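You operate a simulated robot arm through the tools that you are given. There is no shell and no other tool. Be economical: measure what you need, move in short steps, check, and stop when the job is done.

You run a simulated two-armed robot. Do the job below in one go: nothing can be reset, and whatever is moved stays where it is left.

## Task
Wipe up the spill on the top of the blue table with the blue towel and put it back.

The check looks at the end state, three seconds after you hand in, the way a careful person would. Anything else that was tipped, shoved, dropped, spilled or broken makes it a failure. Flat cloth is picked up by pressing the open fingertips on it (5 to 10 N) and closing them slowly along it; thin cloth reads only 2 to 8 mm in the jaws.

## Robot
Two 7-joint arms with two-finger grippers on one trunk, on a base that drives. Base frame: it is fixed to the floor where the robot stands at the start and does not move with it; the origin is under the middle of the robot, x ahead of it, y to its left, z up. Units: cm, degrees, N and s.
The left shoulder is at the start at [6, 12.3, 89.5], the right one opposite. With the tool pointing down near the work surface each hand reaches from about 34 to 78 cm from the robot's upright axis, wherever it stands, measured 20 degrees to its own side. Payload 1.47 kg a hand.
The TCP of each hand is the grasp point between the finger pads, 1.6 cm short of the fingertips. In the tool frame z runs along the fingers and y along their closing line. The gripper opens to 8.7 cm. The gripper's body begins 5.5 cm behind the TCP.
Orientation is that of the tool frame in the base frame, as [roll, pitch, yaw] about the fixed x, y, z axes, in that order (R = Rz(yaw) Ry(pitch) Rx(roll)). With the fingers straight down and closing along the base's y, the tool's x points along the base's -x, its y along +y and its z along -z.

## Interface
- The arms move only by the tool move_arm. It takes "left_motion", "right_motion" or both (then of equal length, played together; a hand with none holds still); each is text: rows parted by semicolons, each of 7 numbers parted by spaces: the shift along the base's x, y, z in cm, then the turn, a rotation vector about the base's x, y, z in degrees, then the opening, from 0 (shut) to 1 (fully open). In form: dx dy dz rx ry rz grip; .... A call has 1 to 8 rows; each row is the pose to reach, as a shift and turn from the pose commanded when the call began. A row lasts 0.2 s, in which the tool goes at most 5 cm and 8.6 degrees; a call with a longer step from one row to the next is refused whole, and so is a gripper value outside its range. A pose out of reach is approached as far as the arm can. The call stops where the force on the tool passes 40 N (or 10 N more than at its start, if that is more) or the arm is blocked; 0.2 s more then pass. Each finger travels about 15.3 cm/s and halts on what it meets, pressing with about 28 N; the grip force reading is that of the motor and also rises with nothing between the fingers. The clock runs only during rows and for 0.2 s after the last one: add rows that repeat a pose to give the fingers time. It gives the time, the measured TCP pose, the force on the tool (base axes), the opening and the grip force at its end, in the units of the frame above (readings bear some noise), with the torque about the TCP (base axes, N m) and any sound that the robot's microphone picked up.
- Cameras (640 x 400 px; columns grow to the right, rows downward): "scene" is now at [8.02, 3.95, 145.17]; the picture's right is [0.49, -0.87, 0.00], its down [-0.64, -0.36, -0.68] and it looks along [0.59, 0.33, -0.73] (base axes); focal length 274 px, centre (320, 200). "left" rides on the left gripper at [7.3, -1.2, -9] in its tool frame; the picture's right is [0.16, 0.99, 0.00], its down [-0.72, 0.12, -0.68] and it looks along [-0.67, 0.11, 0.73] (tool axes); focal length 247 px, centre (320, 200). "right" rides on the right gripper at [7.3, 1.2, -9] in its tool frame; the picture's right is [-0.16, 0.99, 0.00], its down [-0.72, -0.12, -0.68] and it looks along [-0.67, -0.11, 0.73] (tool axes); focal length 247 px, centre (320, 200). There is no depth. A picture from a camera that has moved, and an enlarged one, comes with that camera's place and axes in the base frame and with its lens.
- capture(camera): a new picture of that camera. It takes no simulated time.
- lift_body(by): slides the trunk up (or, below 0, down) by that many cm; the arms and the scene camera ride with it, the base frame stays. It gives what a move gives, with no picture.
- steer(legs): drives the robot by 1 to 6 legs, each [ahead, left, turn to the left] in cm, cm and degrees, along the robot's own axes; the way and the turn of a leg run together, so that a leg with both is an arc; at most 150 cm and 180 degrees a leg. The arms and the cameras ride along, it lands a little off, and it stops where it bumps. It gives what a move gives.
- head_to(pan, tilt): turns the head with the scene camera to pan (to the left, within 120 degrees either way) and tilt (down, from -29 to 69), counted from straight ahead of the robot. It gives what a move gives.
- close_up(camera, box): a new picture of the part [left, top, right, bottom] of that camera's present view, enlarged. It takes no simulated time.
- hand_in(): hands the job in; it is judged then, once.

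Go step by step. Nothing tells you exact positions but the pictures and the camera data: compare them with the known pose of the tool, close in by small moves and look again before you grip or let go. The budget is 120 turns and 108 pictures, counting those below and the enlarged ones. Unless the task says otherwise, let go and move clear before handing in, and close with one line.

The tools are called as name(argument=value, ...) on one line, values as JSON. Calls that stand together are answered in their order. move_arm: Moves the arms, as the interface text tells. Its arguments: {"type":"object","properties":{"left_motion":{"type":"string"},"right_motion":{"type":"string"}},"required":[]} The other tools are called the same way: lift_body (by) slides the trunk up or down; steer (legs) drives the base; head_to (pan, tilt) turns the head that bears the scene camera; capture (camera) takes a picture; close_up (camera, box) takes an enlarged picture of a part of a camera's view; hand_in () hands the job in.

At the start:

```text
clock: 0.0
left_eef_pos: [40.17, 53.67, 93.73]
left_orientation: [-180.0, 0.0, -180.0]
left_contact_force: [-0.5, -0.6, -0.2]
left_torque: [0.02, 0.01, 0.01]
left_opening: 8.7
left_grasp_force: 0.2
right_eef_pos: [39.29, -2.2, 94.31]
right_orientation: [180.0, 0.1, 180.0]
right_contact_force: [-0.3, -0.6, 0.1]
right_torque: [-0.02, -0.04, 0.03]
right_opening: 8.74
right_grasp_force: 0.1
trunk travel left (down, up): [-5.0, 18.0]
robot x, y, heading: [0.16, 0.33, 0.0]
head pan, tilt: [29.0, 47.3]
```

scene: 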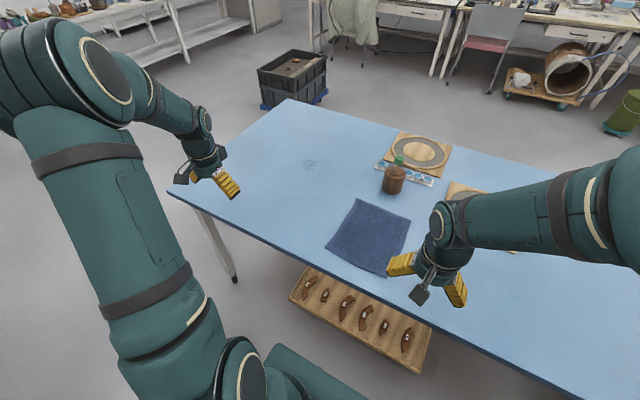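
right: 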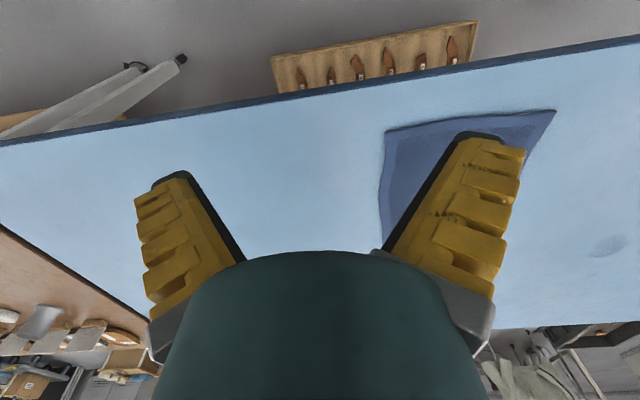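
left: 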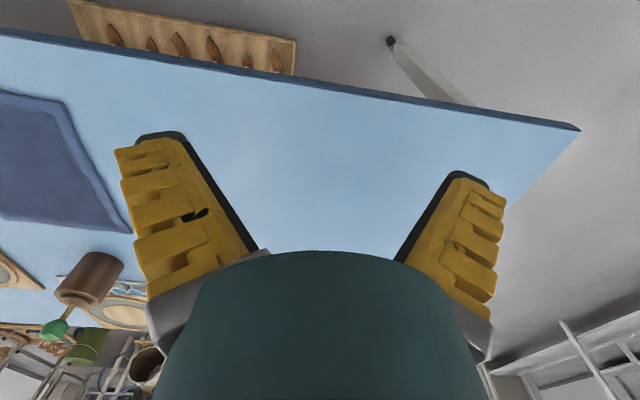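

I see the blue table with the towel near the front edge, a bottle, some boards, and a faint patch at the far left that is probably the spill. I'll take enlarged pictures to measure both.

close_up(camera="scene", box=[240, 120, 400, 220])

close_up(camera="scene", box=[310, 120, 550, 290])

close_up(camera="right", box=[340, 80, 640, 280])

```text
4.00 times, centred on (320, 170) of scene
camera zoom: at [8.02, 3.95, 145.17], right [0.49, -0.87, 0.0], down [-0.64, -0.36, -0.68], along [0.59, 0.33, -0.73], focal length 1097 px, centre (320, 320)
```

zoom: 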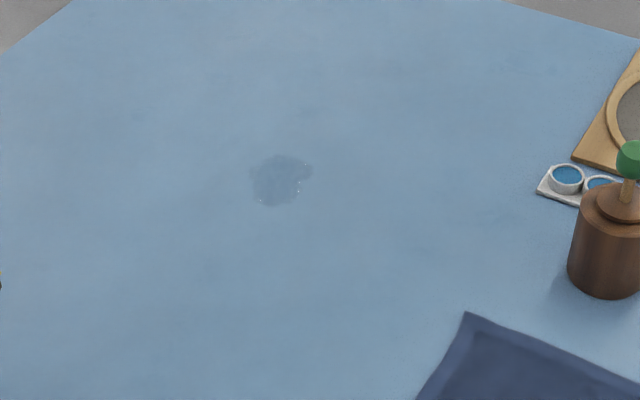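

```text
2.35 times, centred on (430, 205) of scene
camera zoom: at [8.02, 3.95, 145.17], right [0.49, -0.87, 0.0], down [-0.64, -0.36, -0.68], along [0.59, 0.33, -0.73], focal length 645 px, centre (61, 188)
```

zoom: 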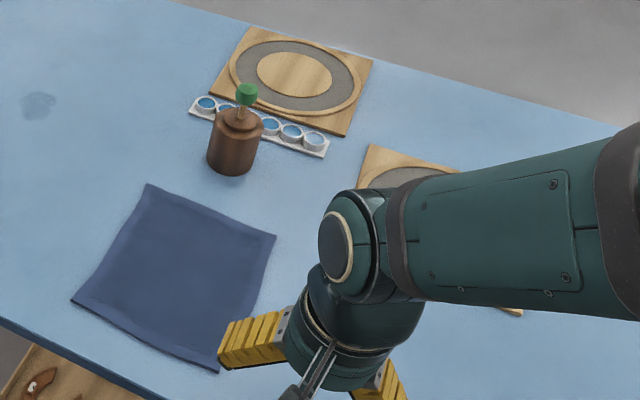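

```text
2.00 times, centred on (490, 180) of right
camera zoom: at [32.02, -0.87, 103.18], right [0.16, 0.99, 0.0], down [0.72, -0.12, 0.68], along [0.67, -0.11, -0.73], focal length 494 px, centre (-20, 240)
```

zoom: 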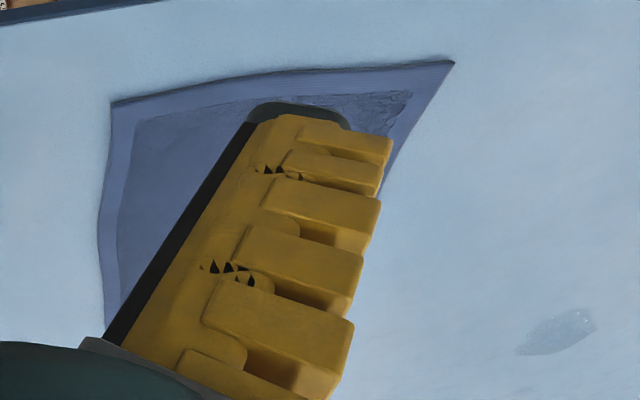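

Triangulating puts the table top at z≈74.6. The towel covers about x 48–72, y 5–25, the spill is near (79.5, 48.5) and the bottle near (82, 15). The spill is beyond reach from here, so I'll check the floor before driving.

head_to(pan=50, tilt=69)

capture(camera="scene")

head_to(pan=0, tilt=69)

capture(camera="scene")

```text
clock: 0.8
left_eef_pos: [40.25, 53.76, 93.73]
left_orientation: [180.0, 0.0, -180.0]
left_contact_force: [-0.2, 0.5, 0.2]
left_torque: [-0.02, 0.03, -0.05]
left_opening: 8.7
left_grasp_force: 0.2
right_eef_pos: [39.36, -2.09, 94.27]
right_orientation: [-179.9, -0.1, -179.9]
right_contact_force: [1.0, -0.2, 0.3]
right_torque: [0.02, 0.02, 0.0]
right_opening: 8.72
right_grasp_force: 0.2
trunk travel left (down, up): [-5.0, 18.0]
robot x, y, heading: [0.17, -0.18, 0.1]
head pan, tilt: [50.0, 68.8]
```

```text
101 pictures are left
camera scene: at [4.68, 4.37, 142.6], right [0.77, -0.64, 0.0], down [-0.6, -0.71, -0.36], along [0.23, 0.28, -0.93], focal length 274 px, centre (320, 200)
```

scene: 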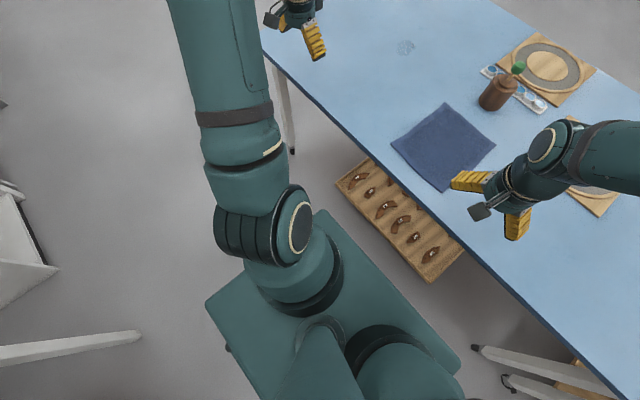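

```text
clock: 2.0
left_eef_pos: [40.2, 53.67, 93.77]
left_orientation: [-179.9, 0.0, 179.9]
left_contact_force: [-0.3, -0.9, 0.4]
left_torque: [0.0, 0.0, 0.04]
left_opening: 8.68
left_grasp_force: 0.0
right_eef_pos: [39.27, -2.15, 94.24]
right_orientation: [-180.0, 0.1, 180.0]
right_contact_force: [0.5, 0.1, -0.4]
right_torque: [-0.02, -0.01, 0.0]
right_opening: 8.71
right_grasp_force: 0.0
trunk travel left (down, up): [-5.0, 18.0]
robot x, y, heading: [0.03, -0.02, -0.2]
head pan, tilt: [0.0, 68.8]
```

```text
100 pictures are left
camera scene: at [6.67, 0.09, 142.6], right [0.0, -1.0, 0.0], down [-0.93, 0.0, -0.36], along [0.36, 0.0, -0.93], focal length 274 px, centre (320, 200)
```

scene: 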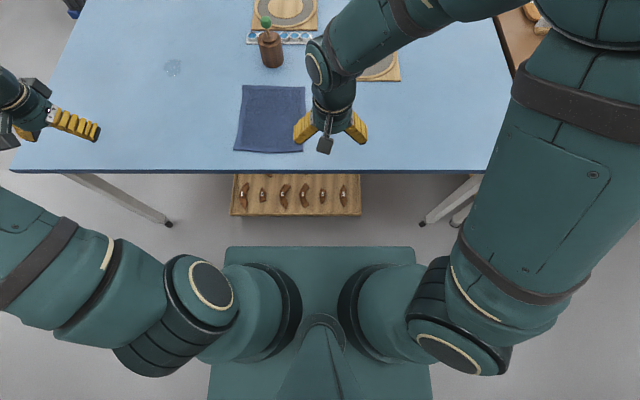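

The floor ahead and to the left is clear, and the base front is about 20 cm short of the tool tray. I'll tuck the right hand to the right, then drive 12 cm ahead and 26 cm left.

move_arm(right_motion="0 -4.5 1 0 0 0 1; 0 -9 2 0 0 0 1; 0 -13.5 3 0 0 0 1; 0 -18 4 0 0 0 1; 0 -22 5 0 0 0 1")

steer(legs=[[0, 26, 0], [12, 0, 0]])

head_to(pan=0, tilt=52)

capture(camera="scene")

```text
clock: 3.2
left_eef_pos: [40.16, 53.5, 93.81]
left_orientation: [180.0, 0.0, -179.9]
left_contact_force: [1.1, -0.3, -0.5]
left_torque: [0.02, -0.02, -0.02]
left_opening: 8.71
left_grasp_force: 0.2
right_eef_pos: [39.14, -24.31, 99.4]
right_orientation: [179.9, 0.0, -179.9]
right_contact_force: [-0.4, 0.0, -0.3]
right_torque: [0.0, -0.01, -0.01]
right_opening: 8.71
right_grasp_force: 0.0
trunk travel left (down, up): [-5.0, 18.0]
robot x, y, heading: [0.1, 0.14, 0.1]
head pan, tilt: [0.0, 68.8]
```

```text
clock: 6.9
left_eef_pos: [51.94, 79.47, 93.62]
left_orientation: [180.0, -0.1, -180.0]
left_contact_force: [0.7, 0.0, -0.9]
left_torque: [0.02, 0.04, -0.04]
left_opening: 8.7
left_grasp_force: 0.1
right_eef_pos: [50.99, 1.66, 99.27]
right_orientation: [179.9, -0.2, -180.0]
right_contact_force: [0.6, -0.3, -1.1]
right_torque: [0.0, 0.02, -0.01]
right_opening: 8.68
right_grasp_force: 0.1
trunk travel left (down, up): [-5.0, 18.0]
robot x, y, heading: [11.38, 25.83, 0.2]
head pan, tilt: [0.0, 68.8]
```

```text
clock: 7.7
left_eef_pos: [51.74, 79.53, 93.74]
left_orientation: [179.9, 0.0, -179.9]
left_contact_force: [-0.4, 0.0, -0.4]
left_torque: [0.04, -0.01, -0.01]
left_opening: 8.7
left_grasp_force: 0.1
right_eef_pos: [50.8, 1.57, 99.46]
right_orientation: [180.0, -0.1, 179.9]
right_contact_force: [-0.8, 0.0, 0.0]
right_torque: [0.01, -0.03, 0.03]
right_opening: 8.69
right_grasp_force: 0.0
trunk travel left (down, up): [-5.0, 18.0]
robot x, y, heading: [11.85, 25.93, 0.0]
head pan, tilt: [0.0, 52.0]
```

```text
99 pictures are left
camera scene: at [20.22, 25.97, 144.52], right [0.0, -1.0, 0.0], down [-0.79, 0.0, -0.61], along [0.61, 0.0, -0.79], focal length 274 px, centre (320, 200)
```

scene: 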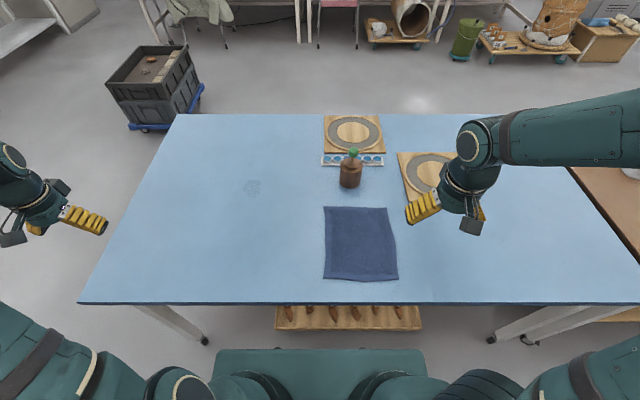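

The base landed at (12, 26), and the towel and spill positions check out again. Next I'll bring the left hand above the middle of the towel's left edge at (60, 24), moving the right hand further aside.

move_arm(left_motion="1 -4.8 0 0 0 0 1; 2 -9.6 0 0 0 0 1; 3 -14.4 0 0 0 0 1; 4 -19.2 0 0 0 0 1; 5 -24 0 0 0 0 1; 6 -28.8 0 0 0 0 1; 7 -33.6 0 0 0 0 1; 8 -38.4 0 0 0 0 1", right_motion="0 -2 0 0 0 0 1; 0 -4 0 0 0 0 1; 0 -6 0 0 0 0 1; 0 -8 0 0 0 0 1; 0 -10 0 0 0 0 1; 0 -12 0 0 0 0 1; 0 -12 0 0 0 0 1; 0 -12 0 0 0 0 1")

move_arm(left_motion="0 -4.4 0 0 0 0 0.8; 0 -8.8 0 0 0 0 0.6; 0 -13.2 -2 0 0 0 0.5; 0 -17.2 -4 0 0 0 0.5")

capture(camera="left")

capture(camera="scene")

```text
clock: 9.5
left_eef_pos: [59.77, 40.91, 93.64]
left_orientation: [179.9, 0.0, -179.9]
left_contact_force: [1.0, -1.0, -0.1]
left_torque: [0.01, 0.0, 0.0]
left_opening: 8.69
left_grasp_force: 0.2
right_eef_pos: [50.92, -10.35, 99.23]
right_orientation: [-180.0, 0.0, -180.0]
right_contact_force: [0.5, -0.8, 0.5]
right_torque: [0.03, 0.03, -0.02]
right_opening: 8.67
right_grasp_force: 0.1
trunk travel left (down, up): [-5.0, 18.0]
robot x, y, heading: [11.67, 26.37, -0.2]
head pan, tilt: [0.0, 52.0]
```

```text
clock: 10.5
left_eef_pos: [59.87, 23.74, 89.55]
left_orientation: [180.0, 0.1, -180.0]
left_contact_force: [0.2, 0.2, -0.4]
left_torque: [0.01, -0.02, 0.02]
left_opening: 4.9
left_grasp_force: 4.1
right_eef_pos: [50.93, -10.31, 99.27]
right_orientation: [180.0, 0.0, -180.0]
right_contact_force: [-0.9, 0.7, 0.4]
right_torque: [0.01, 0.04, -0.02]
right_opening: 8.7
right_grasp_force: 0.0
trunk travel left (down, up): [-5.0, 18.0]
robot x, y, heading: [11.47, 25.77, -0.1]
head pan, tilt: [0.0, 52.0]
```

```text
98 pictures are left
camera left: at [52.4, 22.55, 98.45], right [-0.16, 0.99, 0.0], down [0.72, 0.12, 0.68], along [0.67, 0.11, -0.73], focal length 247 px, centre (320, 200)
```

left: 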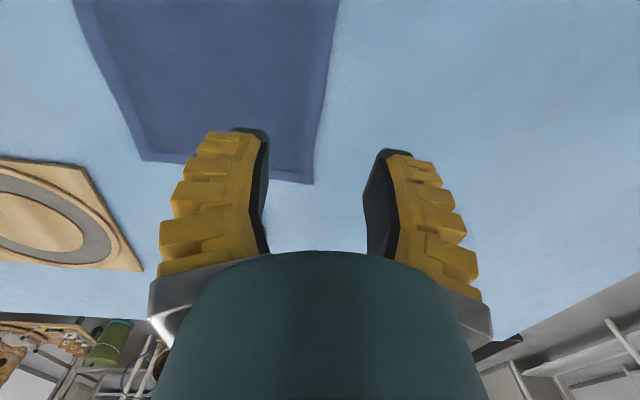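

```text
97 pictures are left
camera scene: at [20.22, 25.89, 144.53], right [0.0, -1.0, 0.0], down [-0.79, 0.0, -0.62], along [0.62, 0.0, -0.79], focal length 274 px, centre (320, 200)
```

scene: 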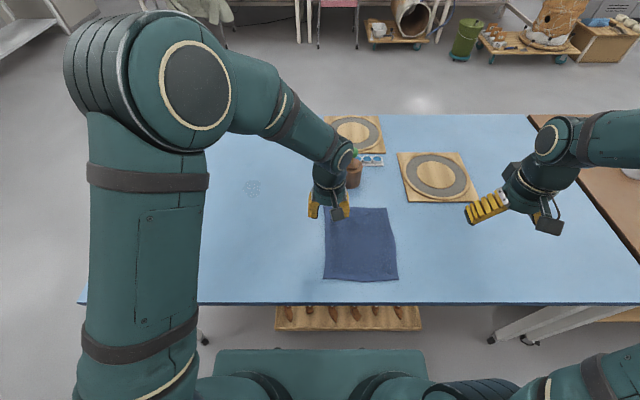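

The left fingers are over the towel's left edge (y≈25). I'll shift 2.4 cm inward and go down to about 1.5 cm above the cloth.

move_arm(left_motion="0 -1.2 -4 0 0 0 0.5; 0 -2.4 -8 0 0 0 0.5; 0 -2.4 -11.6 0 0 0 0.5; 0 -2.4 -11.6 0 0 0 0.5")

capture(camera="left")

```text
clock: 11.5
left_eef_pos: [59.78, 21.38, 78.32]
left_orientation: [-180.0, -0.1, -180.0]
left_contact_force: [0.1, 0.2, -0.1]
left_torque: [-0.01, -0.01, -0.01]
left_opening: 4.92
left_grasp_force: 4.3
right_eef_pos: [50.87, -10.29, 99.26]
right_orientation: [180.0, 0.0, -180.0]
right_contact_force: [0.7, -0.4, 0.5]
right_torque: [0.01, 0.03, 0.01]
right_opening: 8.7
right_grasp_force: 0.0
trunk travel left (down, up): [-5.0, 18.0]
robot x, y, heading: [11.77, 26.09, 0.1]
head pan, tilt: [0.0, 52.0]
```

```text
96 pictures are left
camera left: at [52.28, 20.23, 87.12], right [-0.16, 0.99, 0.0], down [0.72, 0.12, 0.68], along [0.67, 0.11, -0.73], focal length 247 px, centre (320, 200)
```

left: 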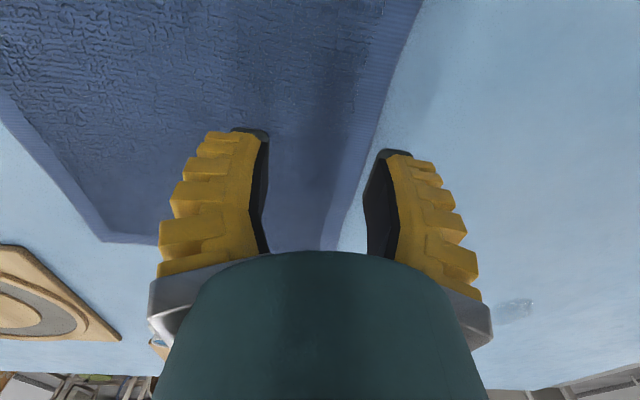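

The edge lies at y≈24 here, so I'll shift another 1 cm in and lower in small steps until the tips touch.

move_arm(left_motion="0 -1 0 0 0 0 0.5; 0 -1 -0.7 0 0 0 0.5; 0 -1 -1.2 0 0 0 0.5; 0 -1 -1.6 0 0 0 0.5; 0 -1 -1.6 0 0 0 0.5")

```text
clock: 12.7
left_eef_pos: [59.92, 20.45, 76.59]
left_orientation: [180.0, 0.0, 180.0]
left_contact_force: [-0.2, -0.5, 0.3]
left_torque: [0.01, -0.03, -0.01]
left_opening: 4.9
left_grasp_force: 3.6
right_eef_pos: [50.88, -10.39, 99.19]
right_orientation: [-180.0, 0.1, -180.0]
right_contact_force: [-0.4, -0.3, -0.3]
right_torque: [0.02, 0.0, -0.03]
right_opening: 8.73
right_grasp_force: 0.0
trunk travel left (down, up): [-5.0, 18.0]
robot x, y, heading: [11.65, 25.86, -0.0]
head pan, tilt: [0.0, 52.0]
```

move_arm(left_motion="0 0 -0.3 0 0 0 0.5; 0 0 -0.5 0 0 0 0.5; 0 0 -0.5 0 0 0 0.5")

```text
clock: 13.5
left_eef_pos: [59.84, 20.4, 76.06]
left_orientation: [179.9, 0.1, -180.0]
left_contact_force: [-0.3, 0.2, 0.7]
left_torque: [-0.02, 0.02, -0.03]
left_opening: 4.41
left_grasp_force: 6.9
right_eef_pos: [50.86, -10.32, 99.28]
right_orientation: [180.0, 0.0, 180.0]
right_contact_force: [0.7, 0.4, 0.0]
right_torque: [0.04, 0.03, 0.03]
right_opening: 8.69
right_grasp_force: 0.1
trunk travel left (down, up): [-5.0, 18.0]
robot x, y, heading: [11.7, 25.93, 0.0]
head pan, tilt: [0.0, 52.0]
```

No contact force yet, so I'll keep lowering in 2 mm steps.

move_arm(left_motion="0 0 -0.2 0 0 0 0.5; 0 0 -0.4 0 0 0 0.5; 0 0 -0.4 0 0 0 0.5")

```text
clock: 14.3
left_eef_pos: [59.83, 20.61, 75.76]
left_orientation: [-179.8, 0.2, -180.0]
left_contact_force: [-1.5, -0.6, 24.2]
left_torque: [-0.07, 0.01, 0.01]
left_opening: 4.84
left_grasp_force: 9.7
right_eef_pos: [50.83, -10.34, 99.38]
right_orientation: [180.0, 0.1, 180.0]
right_contact_force: [-0.7, -0.1, 0.1]
right_torque: [-0.03, 0.02, -0.01]
right_opening: 8.7
right_grasp_force: 0.1
trunk travel left (down, up): [-5.0, 18.0]
robot x, y, heading: [11.49, 25.98, 0.1]
head pan, tilt: [0.0, 52.0]
```

It's in contact but pressing too hard at 24 N. I'll ease up about 1.5 mm and check for 5–10 N.

move_arm(left_motion="0 0 0.15 0 0 0 0.5; 0 0 0.15 0 0 0 0.5")

```text
clock: 14.9
left_eef_pos: [59.75, 20.42, 75.81]
left_orientation: [-180.0, 0.1, -180.0]
left_contact_force: [-0.4, -1.1, 15.0]
left_torque: [-0.07, 0.06, -0.04]
left_opening: 3.35
left_grasp_force: 8.5
right_eef_pos: [50.97, -10.35, 99.26]
right_orientation: [180.0, 0.0, -180.0]
right_contact_force: [0.3, 0.1, -0.5]
right_torque: [0.0, 0.0, 0.02]
right_opening: 8.72
right_grasp_force: 0.1
trunk travel left (down, up): [-5.0, 18.0]
robot x, y, heading: [11.46, 25.81, 0.1]
head pan, tilt: [0.0, 52.0]
```

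Still 15 N. I'll ease up another 1 mm and close slowly.

move_arm(left_motion="0 0 0.1 0 0 0 0.38; 0 0 0.1 0 0 0 0.32; 0 0 0.1 0 0 0 0.26; 0 0 0.1 0 0 0 0.2; 0 0 0.1 0 0 0 0.14; 0 0 0.1 0 0 0 0.08; 0 0 0.1 0 0 0 0; 0 0 0.1 0 0 0 0")

capture(camera="left")

```text
clock: 16.7
left_eef_pos: [59.77, 20.46, 75.89]
left_orientation: [180.0, 0.0, 180.0]
left_contact_force: [-0.1, -0.4, 4.8]
left_torque: [0.04, 0.02, 0.03]
left_opening: 0.0
left_grasp_force: 28.2
right_eef_pos: [50.95, -10.49, 99.39]
right_orientation: [179.9, -0.1, -180.0]
right_contact_force: [0.3, 1.2, 0.3]
right_torque: [-0.01, 0.0, -0.02]
right_opening: 8.67
right_grasp_force: 0.0
trunk travel left (down, up): [-5.0, 18.0]
robot x, y, heading: [11.66, 25.94, -0.2]
head pan, tilt: [0.0, 52.0]
```

```text
95 pictures are left
camera left: at [52.31, 19.32, 84.73], right [-0.16, 0.99, 0.0], down [0.72, 0.12, 0.68], along [0.67, 0.11, -0.73], focal length 247 px, centre (320, 200)
```

left: 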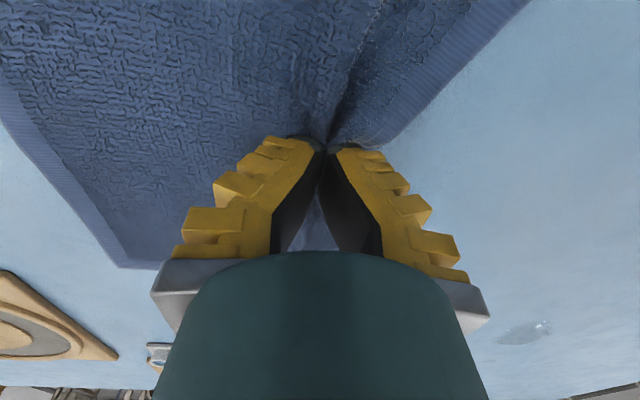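

There's a crease at the tips, but the opening reads 0, so the cloth may have slipped out. I'll lift 3 cm to test the grip.

move_arm(left_motion="0 0 1.5 0 0 0 0; 0 0 3 0 0 0 0; 0 0 3 0 0 0 0")

capture(camera="left")

```text
clock: 17.5
left_eef_pos: [59.8, 20.51, 78.73]
left_orientation: [-180.0, 0.1, -179.9]
left_contact_force: [-0.2, -0.2, -0.9]
left_torque: [0.04, 0.05, 0.04]
left_opening: 0.03
left_grasp_force: 28.0
right_eef_pos: [50.95, -10.29, 99.22]
right_orientation: [180.0, -0.1, 180.0]
right_contact_force: [0.1, -0.1, -0.3]
right_torque: [-0.02, -0.01, 0.01]
right_opening: 8.69
right_grasp_force: 0.0
trunk travel left (down, up): [-5.0, 18.0]
robot x, y, heading: [11.86, 25.73, -0.2]
head pan, tilt: [0.0, 52.0]
```

```text
94 pictures are left
camera left: at [52.3, 19.33, 87.69], right [-0.16, 0.99, 0.0], down [0.72, 0.12, 0.68], along [0.67, 0.11, -0.73], focal length 247 px, centre (320, 200)
```

left: 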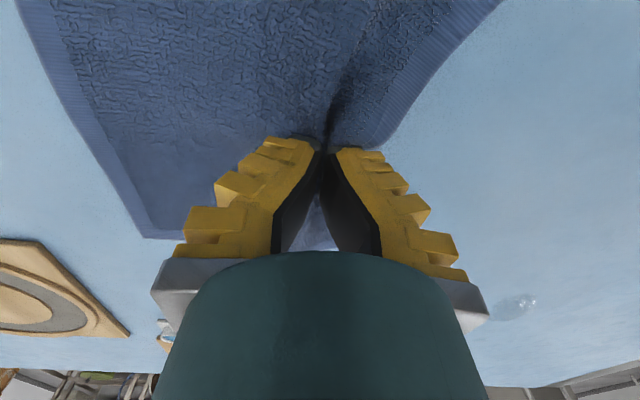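

close_up(camera="scene", box=[260, 150, 420, 300])

```text
2.67 times, centred on (340, 225) of scene
camera zoom: at [20.22, 25.96, 144.53], right [0.0, -1.0, 0.0], down [-0.79, 0.0, -0.62], along [0.62, 0.0, -0.79], focal length 731 px, centre (267, 133)
```

zoom: 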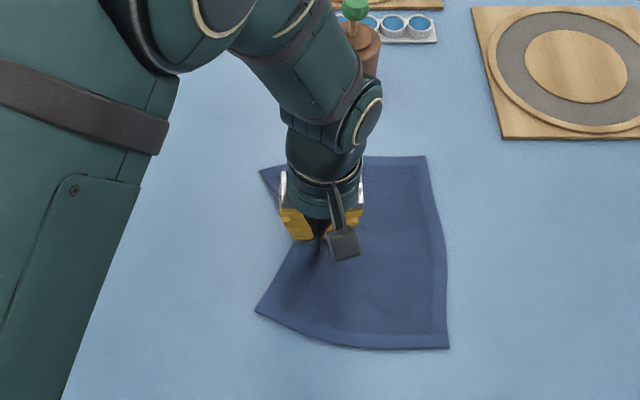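

The left edge is drawn in and may really be held. I'll lift another 6 cm to be sure.

move_arm(left_motion="0 0 3 0 0 0 0; 0 0 6 0 0 0 0; 0 0 6 0 0 0 0")

capture(camera="left")

close_up(camera="scene", box=[260, 150, 420, 300])

```text
clock: 18.3
left_eef_pos: [59.7, 20.24, 84.79]
left_orientation: [-180.0, 0.1, -179.9]
left_contact_force: [-0.3, 0.4, -0.6]
left_torque: [0.05, 0.01, 0.0]
left_opening: 0.0
left_grasp_force: 28.3
right_eef_pos: [51.0, -10.37, 99.38]
right_orientation: [179.9, -0.1, -180.0]
right_contact_force: [-0.5, 0.1, 0.4]
right_torque: [0.02, 0.02, -0.02]
right_opening: 8.69
right_grasp_force: 0.1
trunk travel left (down, up): [-5.0, 18.0]
robot x, y, heading: [11.57, 25.85, -0.0]
head pan, tilt: [0.0, 52.0]
```

```text
92 pictures are left
camera left: at [52.25, 19.21, 93.66], right [-0.16, 0.99, 0.0], down [0.72, 0.12, 0.68], along [0.67, 0.11, -0.73], focal length 247 px, centre (320, 200)
```

left: 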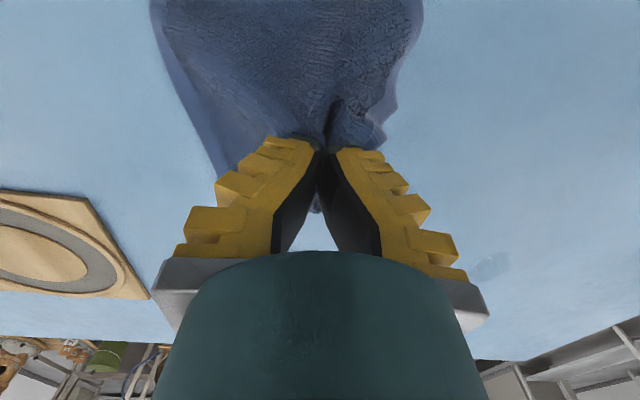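

```text
2.67 times, centred on (340, 225) of scene
camera zoom: at [20.23, 25.96, 144.53], right [0.0, -1.0, 0.0], down [-0.79, 0.0, -0.62], along [0.62, 0.0, -0.79], focal length 731 px, centre (267, 133)
```

zoom: 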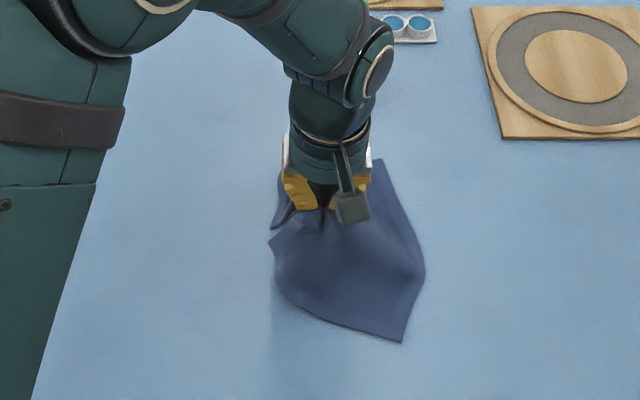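

The towel is firmly held near its left edge. I'll carry it left first to stay clear of the bottle, then forward to the spill.

move_arm(left_motion="0 3.5 3 0 0 0 0; 0 8 5 0 0 0 0; 0 12.5 6 0 0 0 0; 0 17 6 0 0 0 0; 1 21.5 6 0 0 0 0; 4 25 6 0 0 0 0; 8 27.5 6 0 0 0 0; 12 29.5 6 0 0 0 0")

move_arm(left_motion="4 0 -2 0 0 0 0; 7.8 0 -5 0 0 0 0; 7.8 0 -9 0 0 0 0; 7.8 -0.5 -12.5 0 0 0 0; 7.8 -0.5 -12.5 0 0 0 0")

capture(camera="scene")

capture(camera="left")

```text
clock: 20.1
left_eef_pos: [71.55, 50.29, 90.84]
left_orientation: [-180.0, 0.0, 180.0]
left_contact_force: [-0.4, 0.1, -0.3]
left_torque: [-0.02, 0.0, 0.03]
left_opening: 0.0
left_grasp_force: 27.5
right_eef_pos: [51.01, -10.35, 99.32]
right_orientation: [180.0, 0.0, -180.0]
right_contact_force: [-0.6, 0.9, -0.3]
right_torque: [0.0, 0.01, 0.01]
right_opening: 8.72
right_grasp_force: 0.1
trunk travel left (down, up): [-5.0, 18.0]
robot x, y, heading: [11.59, 26.22, -0.1]
head pan, tilt: [0.0, 52.0]
```

```text
clock: 21.3
left_eef_pos: [79.43, 49.55, 78.15]
left_orientation: [179.9, 0.0, -180.0]
left_contact_force: [0.3, -0.1, 0.6]
left_torque: [0.0, 0.0, 0.02]
left_opening: 0.01
left_grasp_force: 28.0
right_eef_pos: [50.79, -10.36, 99.27]
right_orientation: [-180.0, 0.0, 180.0]
right_contact_force: [0.4, 0.1, -0.2]
right_torque: [0.02, 0.01, 0.0]
right_opening: 8.7
right_grasp_force: 0.0
trunk travel left (down, up): [-5.0, 18.0]
robot x, y, heading: [11.23, 25.67, 0.1]
head pan, tilt: [0.0, 52.0]
```

```text
90 pictures are left
camera scene: at [20.19, 25.97, 144.54], right [0.0, -1.0, 0.0], down [-0.79, 0.0, -0.62], along [0.62, 0.0, -0.79], focal length 274 px, centre (320, 200)
```

scene: 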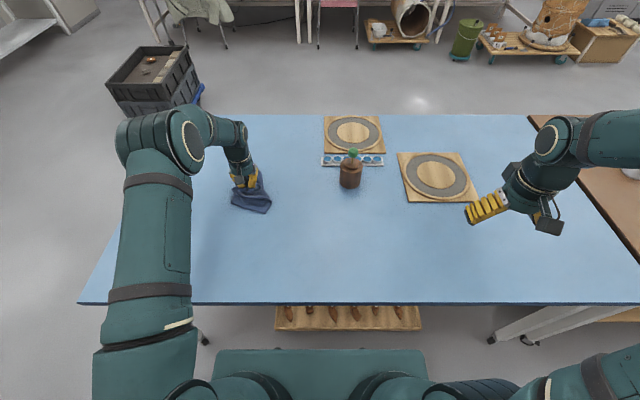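

```text
89 pictures are left
camera left: at [71.96, 48.34, 86.96], right [-0.16, 0.99, 0.0], down [0.72, 0.12, 0.68], along [0.67, 0.11, -0.73], focal length 247 px, centre (320, 200)
```

left: 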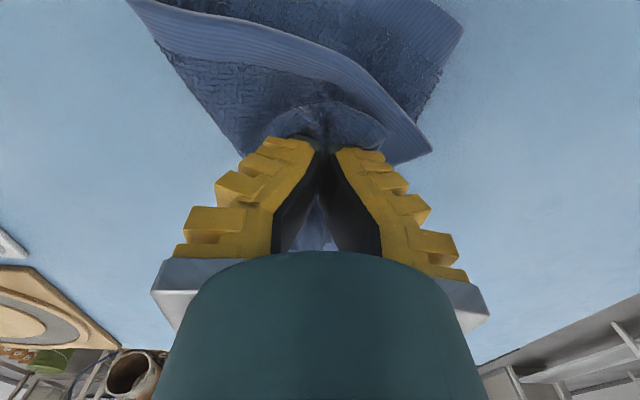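

The bunched towel is now over the spill. I'll lower it until it presses lightly.

move_arm(left_motion="0 0 -0.6 0 0 0 0; 0 0 -1.2 0 0 0 0; 0 0 -1.7 0 0 0 0; 0 0 -2 0 0 0 0; 0 0 -2 0 0 0 0")

```text
clock: 22.5
left_eef_pos: [79.66, 49.42, 76.62]
left_orientation: [-180.0, 0.3, 180.0]
left_contact_force: [-0.4, 1.8, 25.1]
left_torque: [-0.01, 0.15, -0.02]
left_opening: 0.0
left_grasp_force: 28.2
right_eef_pos: [50.68, -10.46, 99.36]
right_orientation: [-179.9, 0.1, -180.0]
right_contact_force: [-0.3, 0.3, -0.3]
right_torque: [0.02, -0.01, 0.05]
right_opening: 8.7
right_grasp_force: 0.0
trunk travel left (down, up): [-5.0, 18.0]
robot x, y, heading: [11.52, 26.07, -0.2]
head pan, tilt: [0.0, 52.0]
```

That's 25 N at contact, so I'll ease about 2.5 mm and rub back and forth over the spill.

move_arm(left_motion="0 0 0.25 0 0 0 0; 2 0 0.25 0 0 0 0; 4 -1 0.25 0 0 0 0; 1 -1 0.25 0 0 0 0; -3 -1.5 0.25 0 0 0 0; -3 -4 0.25 0 0 0 0; 1 -4 0.25 0 0 0 0; 4 -4 0.25 0 0 0 0")

move_arm(left_motion="0 3 0 0 0 0 0; 0 6 0 0 0 0 0; -4 6.5 0 0 0 0 0; -7 6.5 0 0 0 0 0; -7 3 0 0 0 0 0; -3 3 0 0 0 0 0; 0 4 0 0 0 0 0; -3 4 0 0 0 0 0")

move_arm(left_motion="0 0 4 0 0 0 0; 0 2 8 0 0 0 0; -3 6 11 0 0 0 0; -5 10 13 0 0 0 0; -8 13 15 0 0 0 0")

capture(camera="scene")

close_up(camera="scene", box=[180, 130, 340, 230])

```text
clock: 24.3
left_eef_pos: [83.52, 45.48, 76.65]
left_orientation: [180.0, 0.1, 179.9]
left_contact_force: [-5.5, -0.1, 14.7]
left_torque: [0.02, 0.16, -0.03]
left_opening: 0.0
left_grasp_force: 27.9
right_eef_pos: [50.9, -10.34, 99.37]
right_orientation: [179.9, 0.1, 179.9]
right_contact_force: [-0.8, 0.3, -0.2]
right_torque: [-0.01, -0.01, 0.01]
right_opening: 8.71
right_grasp_force: 0.0
trunk travel left (down, up): [-5.0, 18.0]
robot x, y, heading: [11.47, 25.92, -0.0]
head pan, tilt: [0.0, 52.0]
```

```text
clock: 26.1
left_eef_pos: [80.54, 49.47, 76.83]
left_orientation: [-180.0, 0.1, 179.9]
left_contact_force: [3.2, 0.8, 11.0]
left_torque: [0.03, 0.0, 0.02]
left_opening: 0.0
left_grasp_force: 27.2
right_eef_pos: [50.9, -10.31, 99.34]
right_orientation: [-180.0, 0.1, -179.9]
right_contact_force: [0.3, 0.3, -0.7]
right_torque: [0.02, 0.01, 0.01]
right_opening: 8.72
right_grasp_force: 0.1
trunk travel left (down, up): [-5.0, 18.0]
robot x, y, heading: [11.65, 26.0, 0.1]
head pan, tilt: [0.0, 52.0]
```

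```text
refused: row 3 steps farther than a row can; nothing moved
```

```text
88 pictures are left
camera scene: at [20.07, 25.95, 144.54], right [0.0, -1.0, 0.0], down [-0.79, 0.0, -0.62], along [0.62, 0.0, -0.79], focal length 274 px, centre (320, 200)
```

scene: 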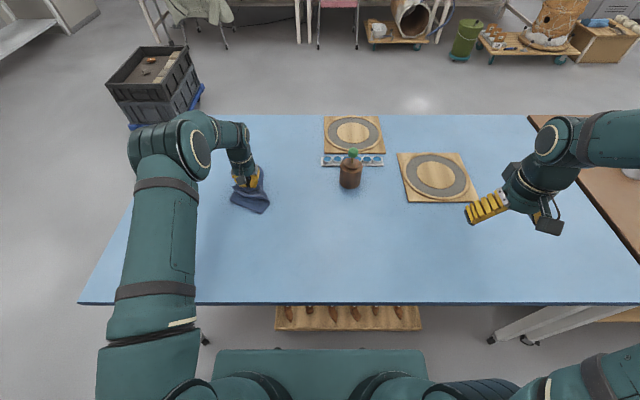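

```text
4.00 times, centred on (260, 180) of scene
camera zoom: at [20.07, 25.95, 144.54], right [0.0, -1.0, 0.0], down [-0.79, 0.0, -0.62], along [0.62, 0.0, -0.79], focal length 1097 px, centre (560, 280)
```

zoom: 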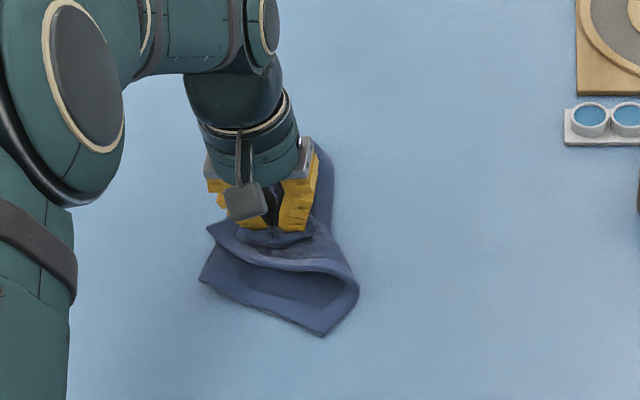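

Nothing shows beside the towel. I'll lift it off to the near side and look at the spot.

move_arm(left_motion="0 0 4 0 0 0 0; 0 0 8 0 0 0 0; -3 0 11 0 0 0 0; -7 0 13 0 0 0 0; -11 0 15 0 0 0 0; -15 0 17 0 0 0 0; -19 0 19 0 0 0 0")

close_up(camera="scene", box=[180, 130, 340, 230])

capture(camera="left")

```text
clock: 27.7
left_eef_pos: [61.56, 49.51, 95.82]
left_orientation: [180.0, -0.1, 180.0]
left_contact_force: [0.4, -0.5, 0.3]
left_torque: [0.01, -0.02, 0.0]
left_opening: 0.0
left_grasp_force: 28.1
right_eef_pos: [50.87, -10.4, 99.31]
right_orientation: [-180.0, 0.1, -180.0]
right_contact_force: [-0.4, 0.0, 1.2]
right_torque: [0.01, -0.03, -0.03]
right_opening: 8.67
right_grasp_force: 0.1
trunk travel left (down, up): [-5.0, 18.0]
robot x, y, heading: [11.52, 25.89, 0.4]
head pan, tilt: [0.0, 52.0]
```

```text
4.00 times, centred on (260, 180) of scene
camera zoom: at [20.08, 25.98, 144.54], right [0.0, -1.0, 0.0], down [-0.79, 0.0, -0.62], along [0.62, 0.0, -0.79], focal length 1097 px, centre (560, 280)
```

zoom: 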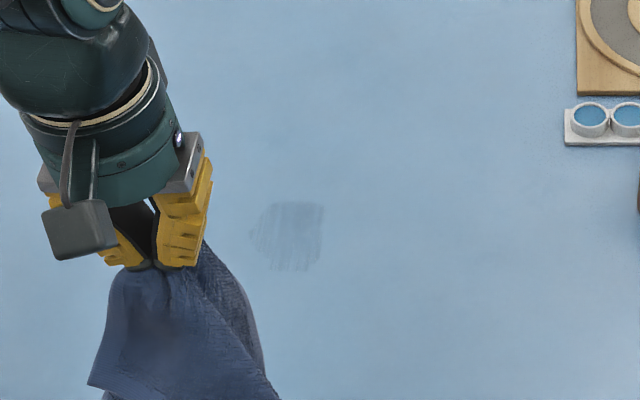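

```text
85 pictures are left
camera left: at [54.09, 48.36, 104.65], right [-0.16, 0.99, 0.0], down [0.72, 0.12, 0.68], along [0.67, 0.11, -0.73], focal length 247 px, centre (320, 200)
```

left: 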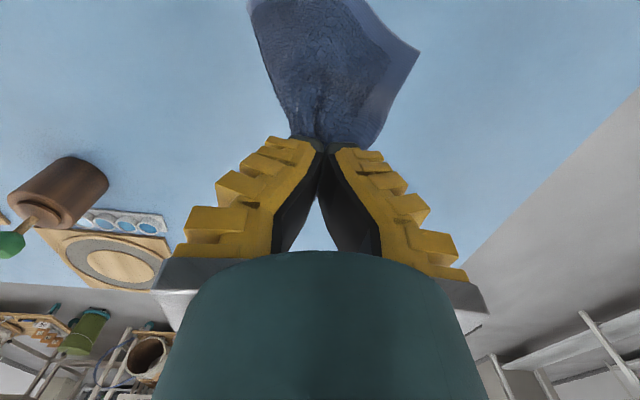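

The spill is lighter, but a faint residue about 6 cm wide remains around (79.7, 48.7). I'll go back and wipe with denser strokes.

move_arm(left_motion="4 -1 -2 0 0 0 0; 8 -2 -4.5 0 0 0 0; 12 -3 -7 0 0 0 0; 15 -4 -10 0 0 0 0; 15 -4 -14 0 0 0 0; 15 -4 -17 0 0 0 0; 15 -4 -18.7 0 0 0 0; 15 -4 -18.7 0 0 0 0")

```text
clock: 29.5
left_eef_pos: [76.68, 45.54, 76.92]
left_orientation: [-180.0, 0.3, -180.0]
left_contact_force: [2.4, 1.4, 16.0]
left_torque: [-0.01, 0.1, -0.02]
left_opening: 0.0
left_grasp_force: 28.3
right_eef_pos: [50.86, -10.32, 99.33]
right_orientation: [180.0, 0.1, -180.0]
right_contact_force: [0.0, -0.1, -0.5]
right_torque: [-0.02, 0.0, -0.01]
right_opening: 8.73
right_grasp_force: 0.1
trunk travel left (down, up): [-5.0, 18.0]
robot x, y, heading: [11.49, 25.73, -0.1]
head pan, tilt: [0.0, 52.0]
```

move_arm(left_motion="3.5 0 0 0 0 0 0; 7 0 0 0 0 0 0; 7 1.5 0 0 0 0 0; 3 1.5 0 0 0 0 0; -1 1.5 0 0 0 0 0; -1 3 0 0 0 0 0; 3 3 0 0 0 0 0; 7 3 0 0 0 0 0")

move_arm(left_motion="0 1.5 0 0 0 0 0; -4 1.5 0 0 0 0 0; -8 1.5 0 0 0 0 0; -8 3 0 0 0 0 0; -4 3 0 0 0 0 0; 0 3 0 0 0 0 0; -4 4.2 0 0 0 0 0; -8 4.2 0 0 0 0 0")

move_arm(left_motion="1.5 -4 0 0 0 0 0; 1.5 -8 0 0 0 0 0; 3.5 -8 0 0 0 0 0; 3.5 -4 0 0 0 0 0; 3.5 0 0 0 0 0 0; 5.5 -4 0 0 0 0 0; 5.5 -8 0 0 0 0 0; 7.5 -4 0 0 0 0 0")

move_arm(left_motion="0 0 4 0 0 0 0; 0 0 8 0 0 0 0; -3 0 11 0 0 0 0; -7 0 13 0 0 0 0; -11 0 15 0 0 0 0; -15 0 17 0 0 0 0; -19 0 19 0 0 0 0; -22 0 20 0 0 0 0")

close_up(camera="scene", box=[180, 130, 340, 230])

```text
clock: 31.3
left_eef_pos: [83.59, 48.21, 77.0]
left_orientation: [-180.0, 0.1, -179.9]
left_contact_force: [-2.3, -0.2, 7.3]
left_torque: [-0.04, 0.13, -0.03]
left_opening: 0.01
left_grasp_force: 28.0
right_eef_pos: [50.88, -10.41, 99.36]
right_orientation: [-180.0, 0.0, 180.0]
right_contact_force: [-0.7, -0.4, 0.0]
right_torque: [-0.02, 0.01, 0.02]
right_opening: 8.71
right_grasp_force: 0.1
trunk travel left (down, up): [-5.0, 18.0]
robot x, y, heading: [11.28, 25.94, -0.1]
head pan, tilt: [0.0, 52.0]
```

```text
clock: 33.1
left_eef_pos: [75.77, 52.55, 76.94]
left_orientation: [180.0, 0.1, -179.9]
left_contact_force: [2.5, 0.8, 9.5]
left_torque: [0.0, 0.02, -0.05]
left_opening: 0.0
left_grasp_force: 27.8
right_eef_pos: [50.86, -10.41, 99.26]
right_orientation: [-180.0, 0.1, 180.0]
right_contact_force: [0.1, -0.2, -0.4]
right_torque: [0.01, 0.01, 0.01]
right_opening: 8.72
right_grasp_force: 0.1
trunk travel left (down, up): [-5.0, 18.0]
robot x, y, heading: [11.83, 26.13, -0.0]
head pan, tilt: [0.0, 52.0]
```

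```text
clock: 34.9
left_eef_pos: [83.07, 48.34, 76.96]
left_orientation: [-179.8, 0.1, 179.9]
left_contact_force: [0.7, -0.7, 11.3]
left_torque: [-0.06, 0.09, 0.03]
left_opening: 0.03
left_grasp_force: 28.3
right_eef_pos: [50.84, -10.32, 99.27]
right_orientation: [179.9, 0.1, 180.0]
right_contact_force: [-0.4, 0.4, 0.0]
right_torque: [-0.03, -0.02, -0.01]
right_opening: 8.71
right_grasp_force: 0.0
trunk travel left (down, up): [-5.0, 18.0]
robot x, y, heading: [11.72, 26.02, -0.1]
head pan, tilt: [0.0, 52.0]
```

```text
clock: 36.7
left_eef_pos: [61.02, 48.93, 97.06]
left_orientation: [180.0, 0.0, 180.0]
left_contact_force: [0.0, 0.2, -0.2]
left_torque: [0.03, 0.01, 0.03]
left_opening: 0.0
left_grasp_force: 27.9
right_eef_pos: [50.89, -10.33, 99.28]
right_orientation: [-180.0, 0.0, 180.0]
right_contact_force: [0.0, 0.2, 0.0]
right_torque: [-0.01, -0.02, 0.02]
right_opening: 8.71
right_grasp_force: 0.1
trunk travel left (down, up): [-5.0, 18.0]
robot x, y, heading: [11.57, 25.84, 0.0]
head pan, tilt: [0.0, 52.0]
```

```text
4.00 times, centred on (260, 180) of scene
camera zoom: at [20.15, 25.98, 144.53], right [0.0, -1.0, 0.0], down [-0.79, 0.0, -0.62], along [0.62, 0.0, -0.79], focal length 1097 px, centre (560, 280)
```

zoom: 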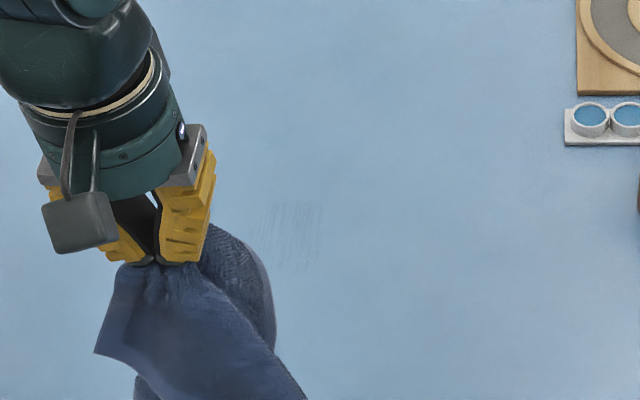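

Only faint streaks are left. One more full pass should finish it.

move_arm(left_motion="4 -1 -2 0 0 0 0; 8 -2 -4.5 0 0 0 0; 12 -3 -7 0 0 0 0; 15 -3.4 -10 0 0 0 0; 15 -3.4 -14 0 0 0 0; 15 -3.4 -17 0 0 0 0; 15 -3.4 -19.9 0 0 0 0; 15 -3.4 -20.1 0 0 0 0")

move_arm(left_motion="3.5 0 0 0 0 0 0; 7 0 0 0 0 0 0; 7 1.2 0 0 0 0 0; 3 1.2 0 0 0 0 0; -1 1.2 0 0 0 0 0; -1 2.4 0 0 0 0 0; 3 2.4 0 0 0 0 0; 7 2.4 0 0 0 0 0")

move_arm(left_motion="0 1.2 0 0 0 0 0; -4 1.2 0 0 0 0 0; -8 1.2 0 0 0 0 0; -8 2.4 0 0 0 0 0; -4 2.4 0 0 0 0 0; 0 2.4 0 0 0 0 0; -4 3.6 0 0 0 0 0; -8 3.6 0 0 0 0 0")

move_arm(left_motion="1 -4 0 0 0 0 0; 1 -8 0 0 0 0 0; 2.5 -8 0 0 0 0 0; 2.5 -4 0 0 0 0 0; 2.5 0 0 0 0 0 0; 4 0 0 0 0 0 0; 4 -4 0 0 0 0 0; 4 -8 0 0 0 0 0")

move_arm(left_motion="1.5 0 0 0 0 0 0; 1.5 4 0 0 0 0 0; 1.5 8 0 0 0 0 0; 3 8 0 0 0 0 0; 3 4 0 0 0 0 0; 3 0 0 0 0 0 0; 1.5 4 0 0 0 0 0; 1.5 4 3 0 0 0 0")

move_arm(left_motion="0 0 4 0 0 0 0; 0 0 8 0 0 0 0; -3 0 11 0 0 0 0; -7 0 13 0 0 0 0; -11 0 15 0 0 0 0; -15 0 17 0 0 0 0; -19 0 19 0 0 0 0; -22 0 20 0 0 0 0")

close_up(camera="scene", box=[210, 150, 290, 200])

capture(camera="scene")

```text
clock: 38.5
left_eef_pos: [76.16, 45.39, 76.98]
left_orientation: [-179.9, 0.3, -180.0]
left_contact_force: [0.0, 0.3, 18.7]
left_torque: [-0.07, 0.12, -0.03]
left_opening: 0.0
left_grasp_force: 27.9
right_eef_pos: [50.79, -10.47, 99.3]
right_orientation: [180.0, 0.1, -180.0]
right_contact_force: [1.3, 0.2, -0.3]
right_torque: [0.02, -0.02, -0.02]
right_opening: 8.7
right_grasp_force: 0.0
trunk travel left (down, up): [-5.0, 18.0]
robot x, y, heading: [11.25, 26.12, -0.1]
head pan, tilt: [0.0, 52.0]
```

```text
clock: 40.3
left_eef_pos: [83.03, 47.66, 76.97]
left_orientation: [180.0, 0.1, 180.0]
left_contact_force: [-5.8, 0.1, 19.4]
left_torque: [-0.07, 0.19, -0.07]
left_opening: 0.01
left_grasp_force: 28.0
right_eef_pos: [50.79, -10.31, 99.45]
right_orientation: [-180.0, 0.1, -180.0]
right_contact_force: [0.2, -0.1, 1.5]
right_torque: [0.01, 0.0, -0.01]
right_opening: 8.68
right_grasp_force: 0.1
trunk travel left (down, up): [-5.0, 18.0]
robot x, y, heading: [11.42, 25.69, -0.1]
head pan, tilt: [0.0, 52.0]
```

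```text
clock: 42.1
left_eef_pos: [74.97, 51.37, 76.97]
left_orientation: [179.8, 0.3, -179.9]
left_contact_force: [6.4, 1.2, 18.5]
left_torque: [-0.04, -0.01, -0.01]
left_opening: 0.02
left_grasp_force: 28.3
right_eef_pos: [50.8, -10.38, 99.23]
right_orientation: [179.9, 0.1, 179.9]
right_contact_force: [0.1, -0.2, 0.1]
right_torque: [0.02, -0.04, -0.01]
right_opening: 8.68
right_grasp_force: 0.1
trunk travel left (down, up): [-5.0, 18.0]
robot x, y, heading: [11.62, 26.02, -0.1]
head pan, tilt: [0.0, 52.0]
```

```text
clock: 43.9
left_eef_pos: [79.12, 43.34, 76.96]
left_orientation: [-179.9, 0.0, 180.0]
left_contact_force: [-0.7, 4.1, 16.4]
left_torque: [0.01, 0.09, -0.05]
left_opening: 0.0
left_grasp_force: 28.3
right_eef_pos: [50.82, -10.22, 99.34]
right_orientation: [-180.0, 0.1, 180.0]
right_contact_force: [0.2, -0.7, -0.9]
right_torque: [0.02, 0.0, 0.03]
right_opening: 8.69
right_grasp_force: 0.0
trunk travel left (down, up): [-5.0, 18.0]
robot x, y, heading: [11.57, 25.8, -0.2]
head pan, tilt: [0.0, 52.0]
```

```text
clock: 45.7
left_eef_pos: [80.71, 47.45, 79.65]
left_orientation: [180.0, -0.2, -180.0]
left_contact_force: [0.0, -0.4, 0.7]
left_torque: [0.0, 0.03, 0.01]
left_opening: 0.0
left_grasp_force: 27.6
right_eef_pos: [50.78, -10.34, 99.33]
right_orientation: [-179.9, 0.0, 180.0]
right_contact_force: [0.4, -0.2, 0.3]
right_torque: [0.03, -0.01, 0.0]
right_opening: 8.7
right_grasp_force: 0.1
trunk travel left (down, up): [-5.0, 18.0]
robot x, y, heading: [11.73, 25.76, -0.0]
head pan, tilt: [0.0, 52.0]
```

```text
clock: 47.5
left_eef_pos: [58.7, 47.29, 99.9]
left_orientation: [180.0, 0.1, -180.0]
left_contact_force: [1.2, -1.5, -0.6]
left_torque: [-0.02, 0.0, -0.01]
left_opening: 0.02
left_grasp_force: 27.8
right_eef_pos: [50.87, -10.38, 99.28]
right_orientation: [-180.0, 0.0, 179.9]
right_contact_force: [0.3, 0.0, -0.2]
right_torque: [0.02, 0.0, 0.02]
right_opening: 8.69
right_grasp_force: 0.1
trunk travel left (down, up): [-5.0, 18.0]
robot x, y, heading: [11.51, 25.83, -0.1]
head pan, tilt: [0.0, 52.0]
```

```text
8.00 times, centred on (250, 175) of scene
camera zoom: at [20.15, 25.98, 144.54], right [0.0, -1.0, 0.0], down [-0.79, 0.0, -0.62], along [0.62, 0.0, -0.79], focal length 2194 px, centre (880, 400)
```

zoom: 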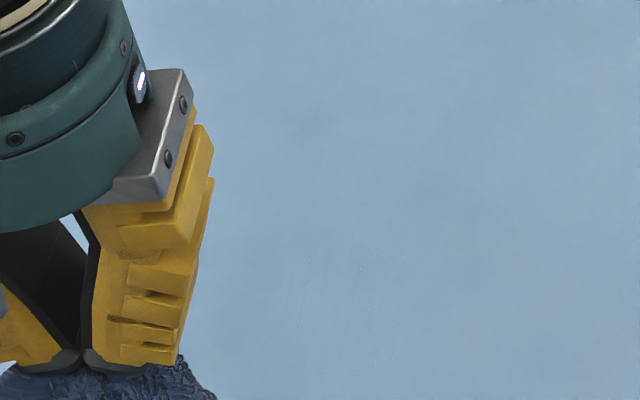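

```text
82 pictures are left
camera scene: at [20.15, 25.98, 144.54], right [0.0, -1.0, 0.0], down [-0.79, 0.0, -0.62], along [0.62, 0.0, -0.79], focal length 274 px, centre (320, 200)
```

scene: 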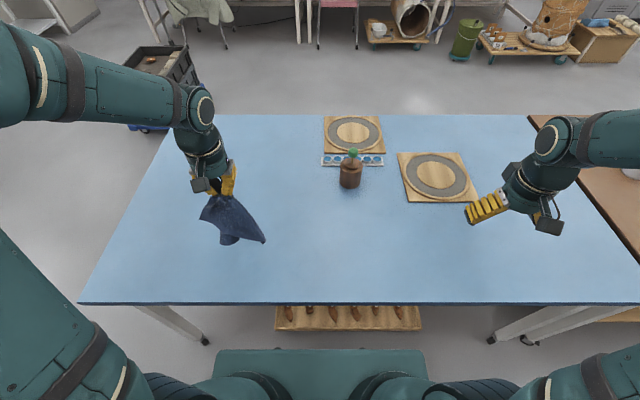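

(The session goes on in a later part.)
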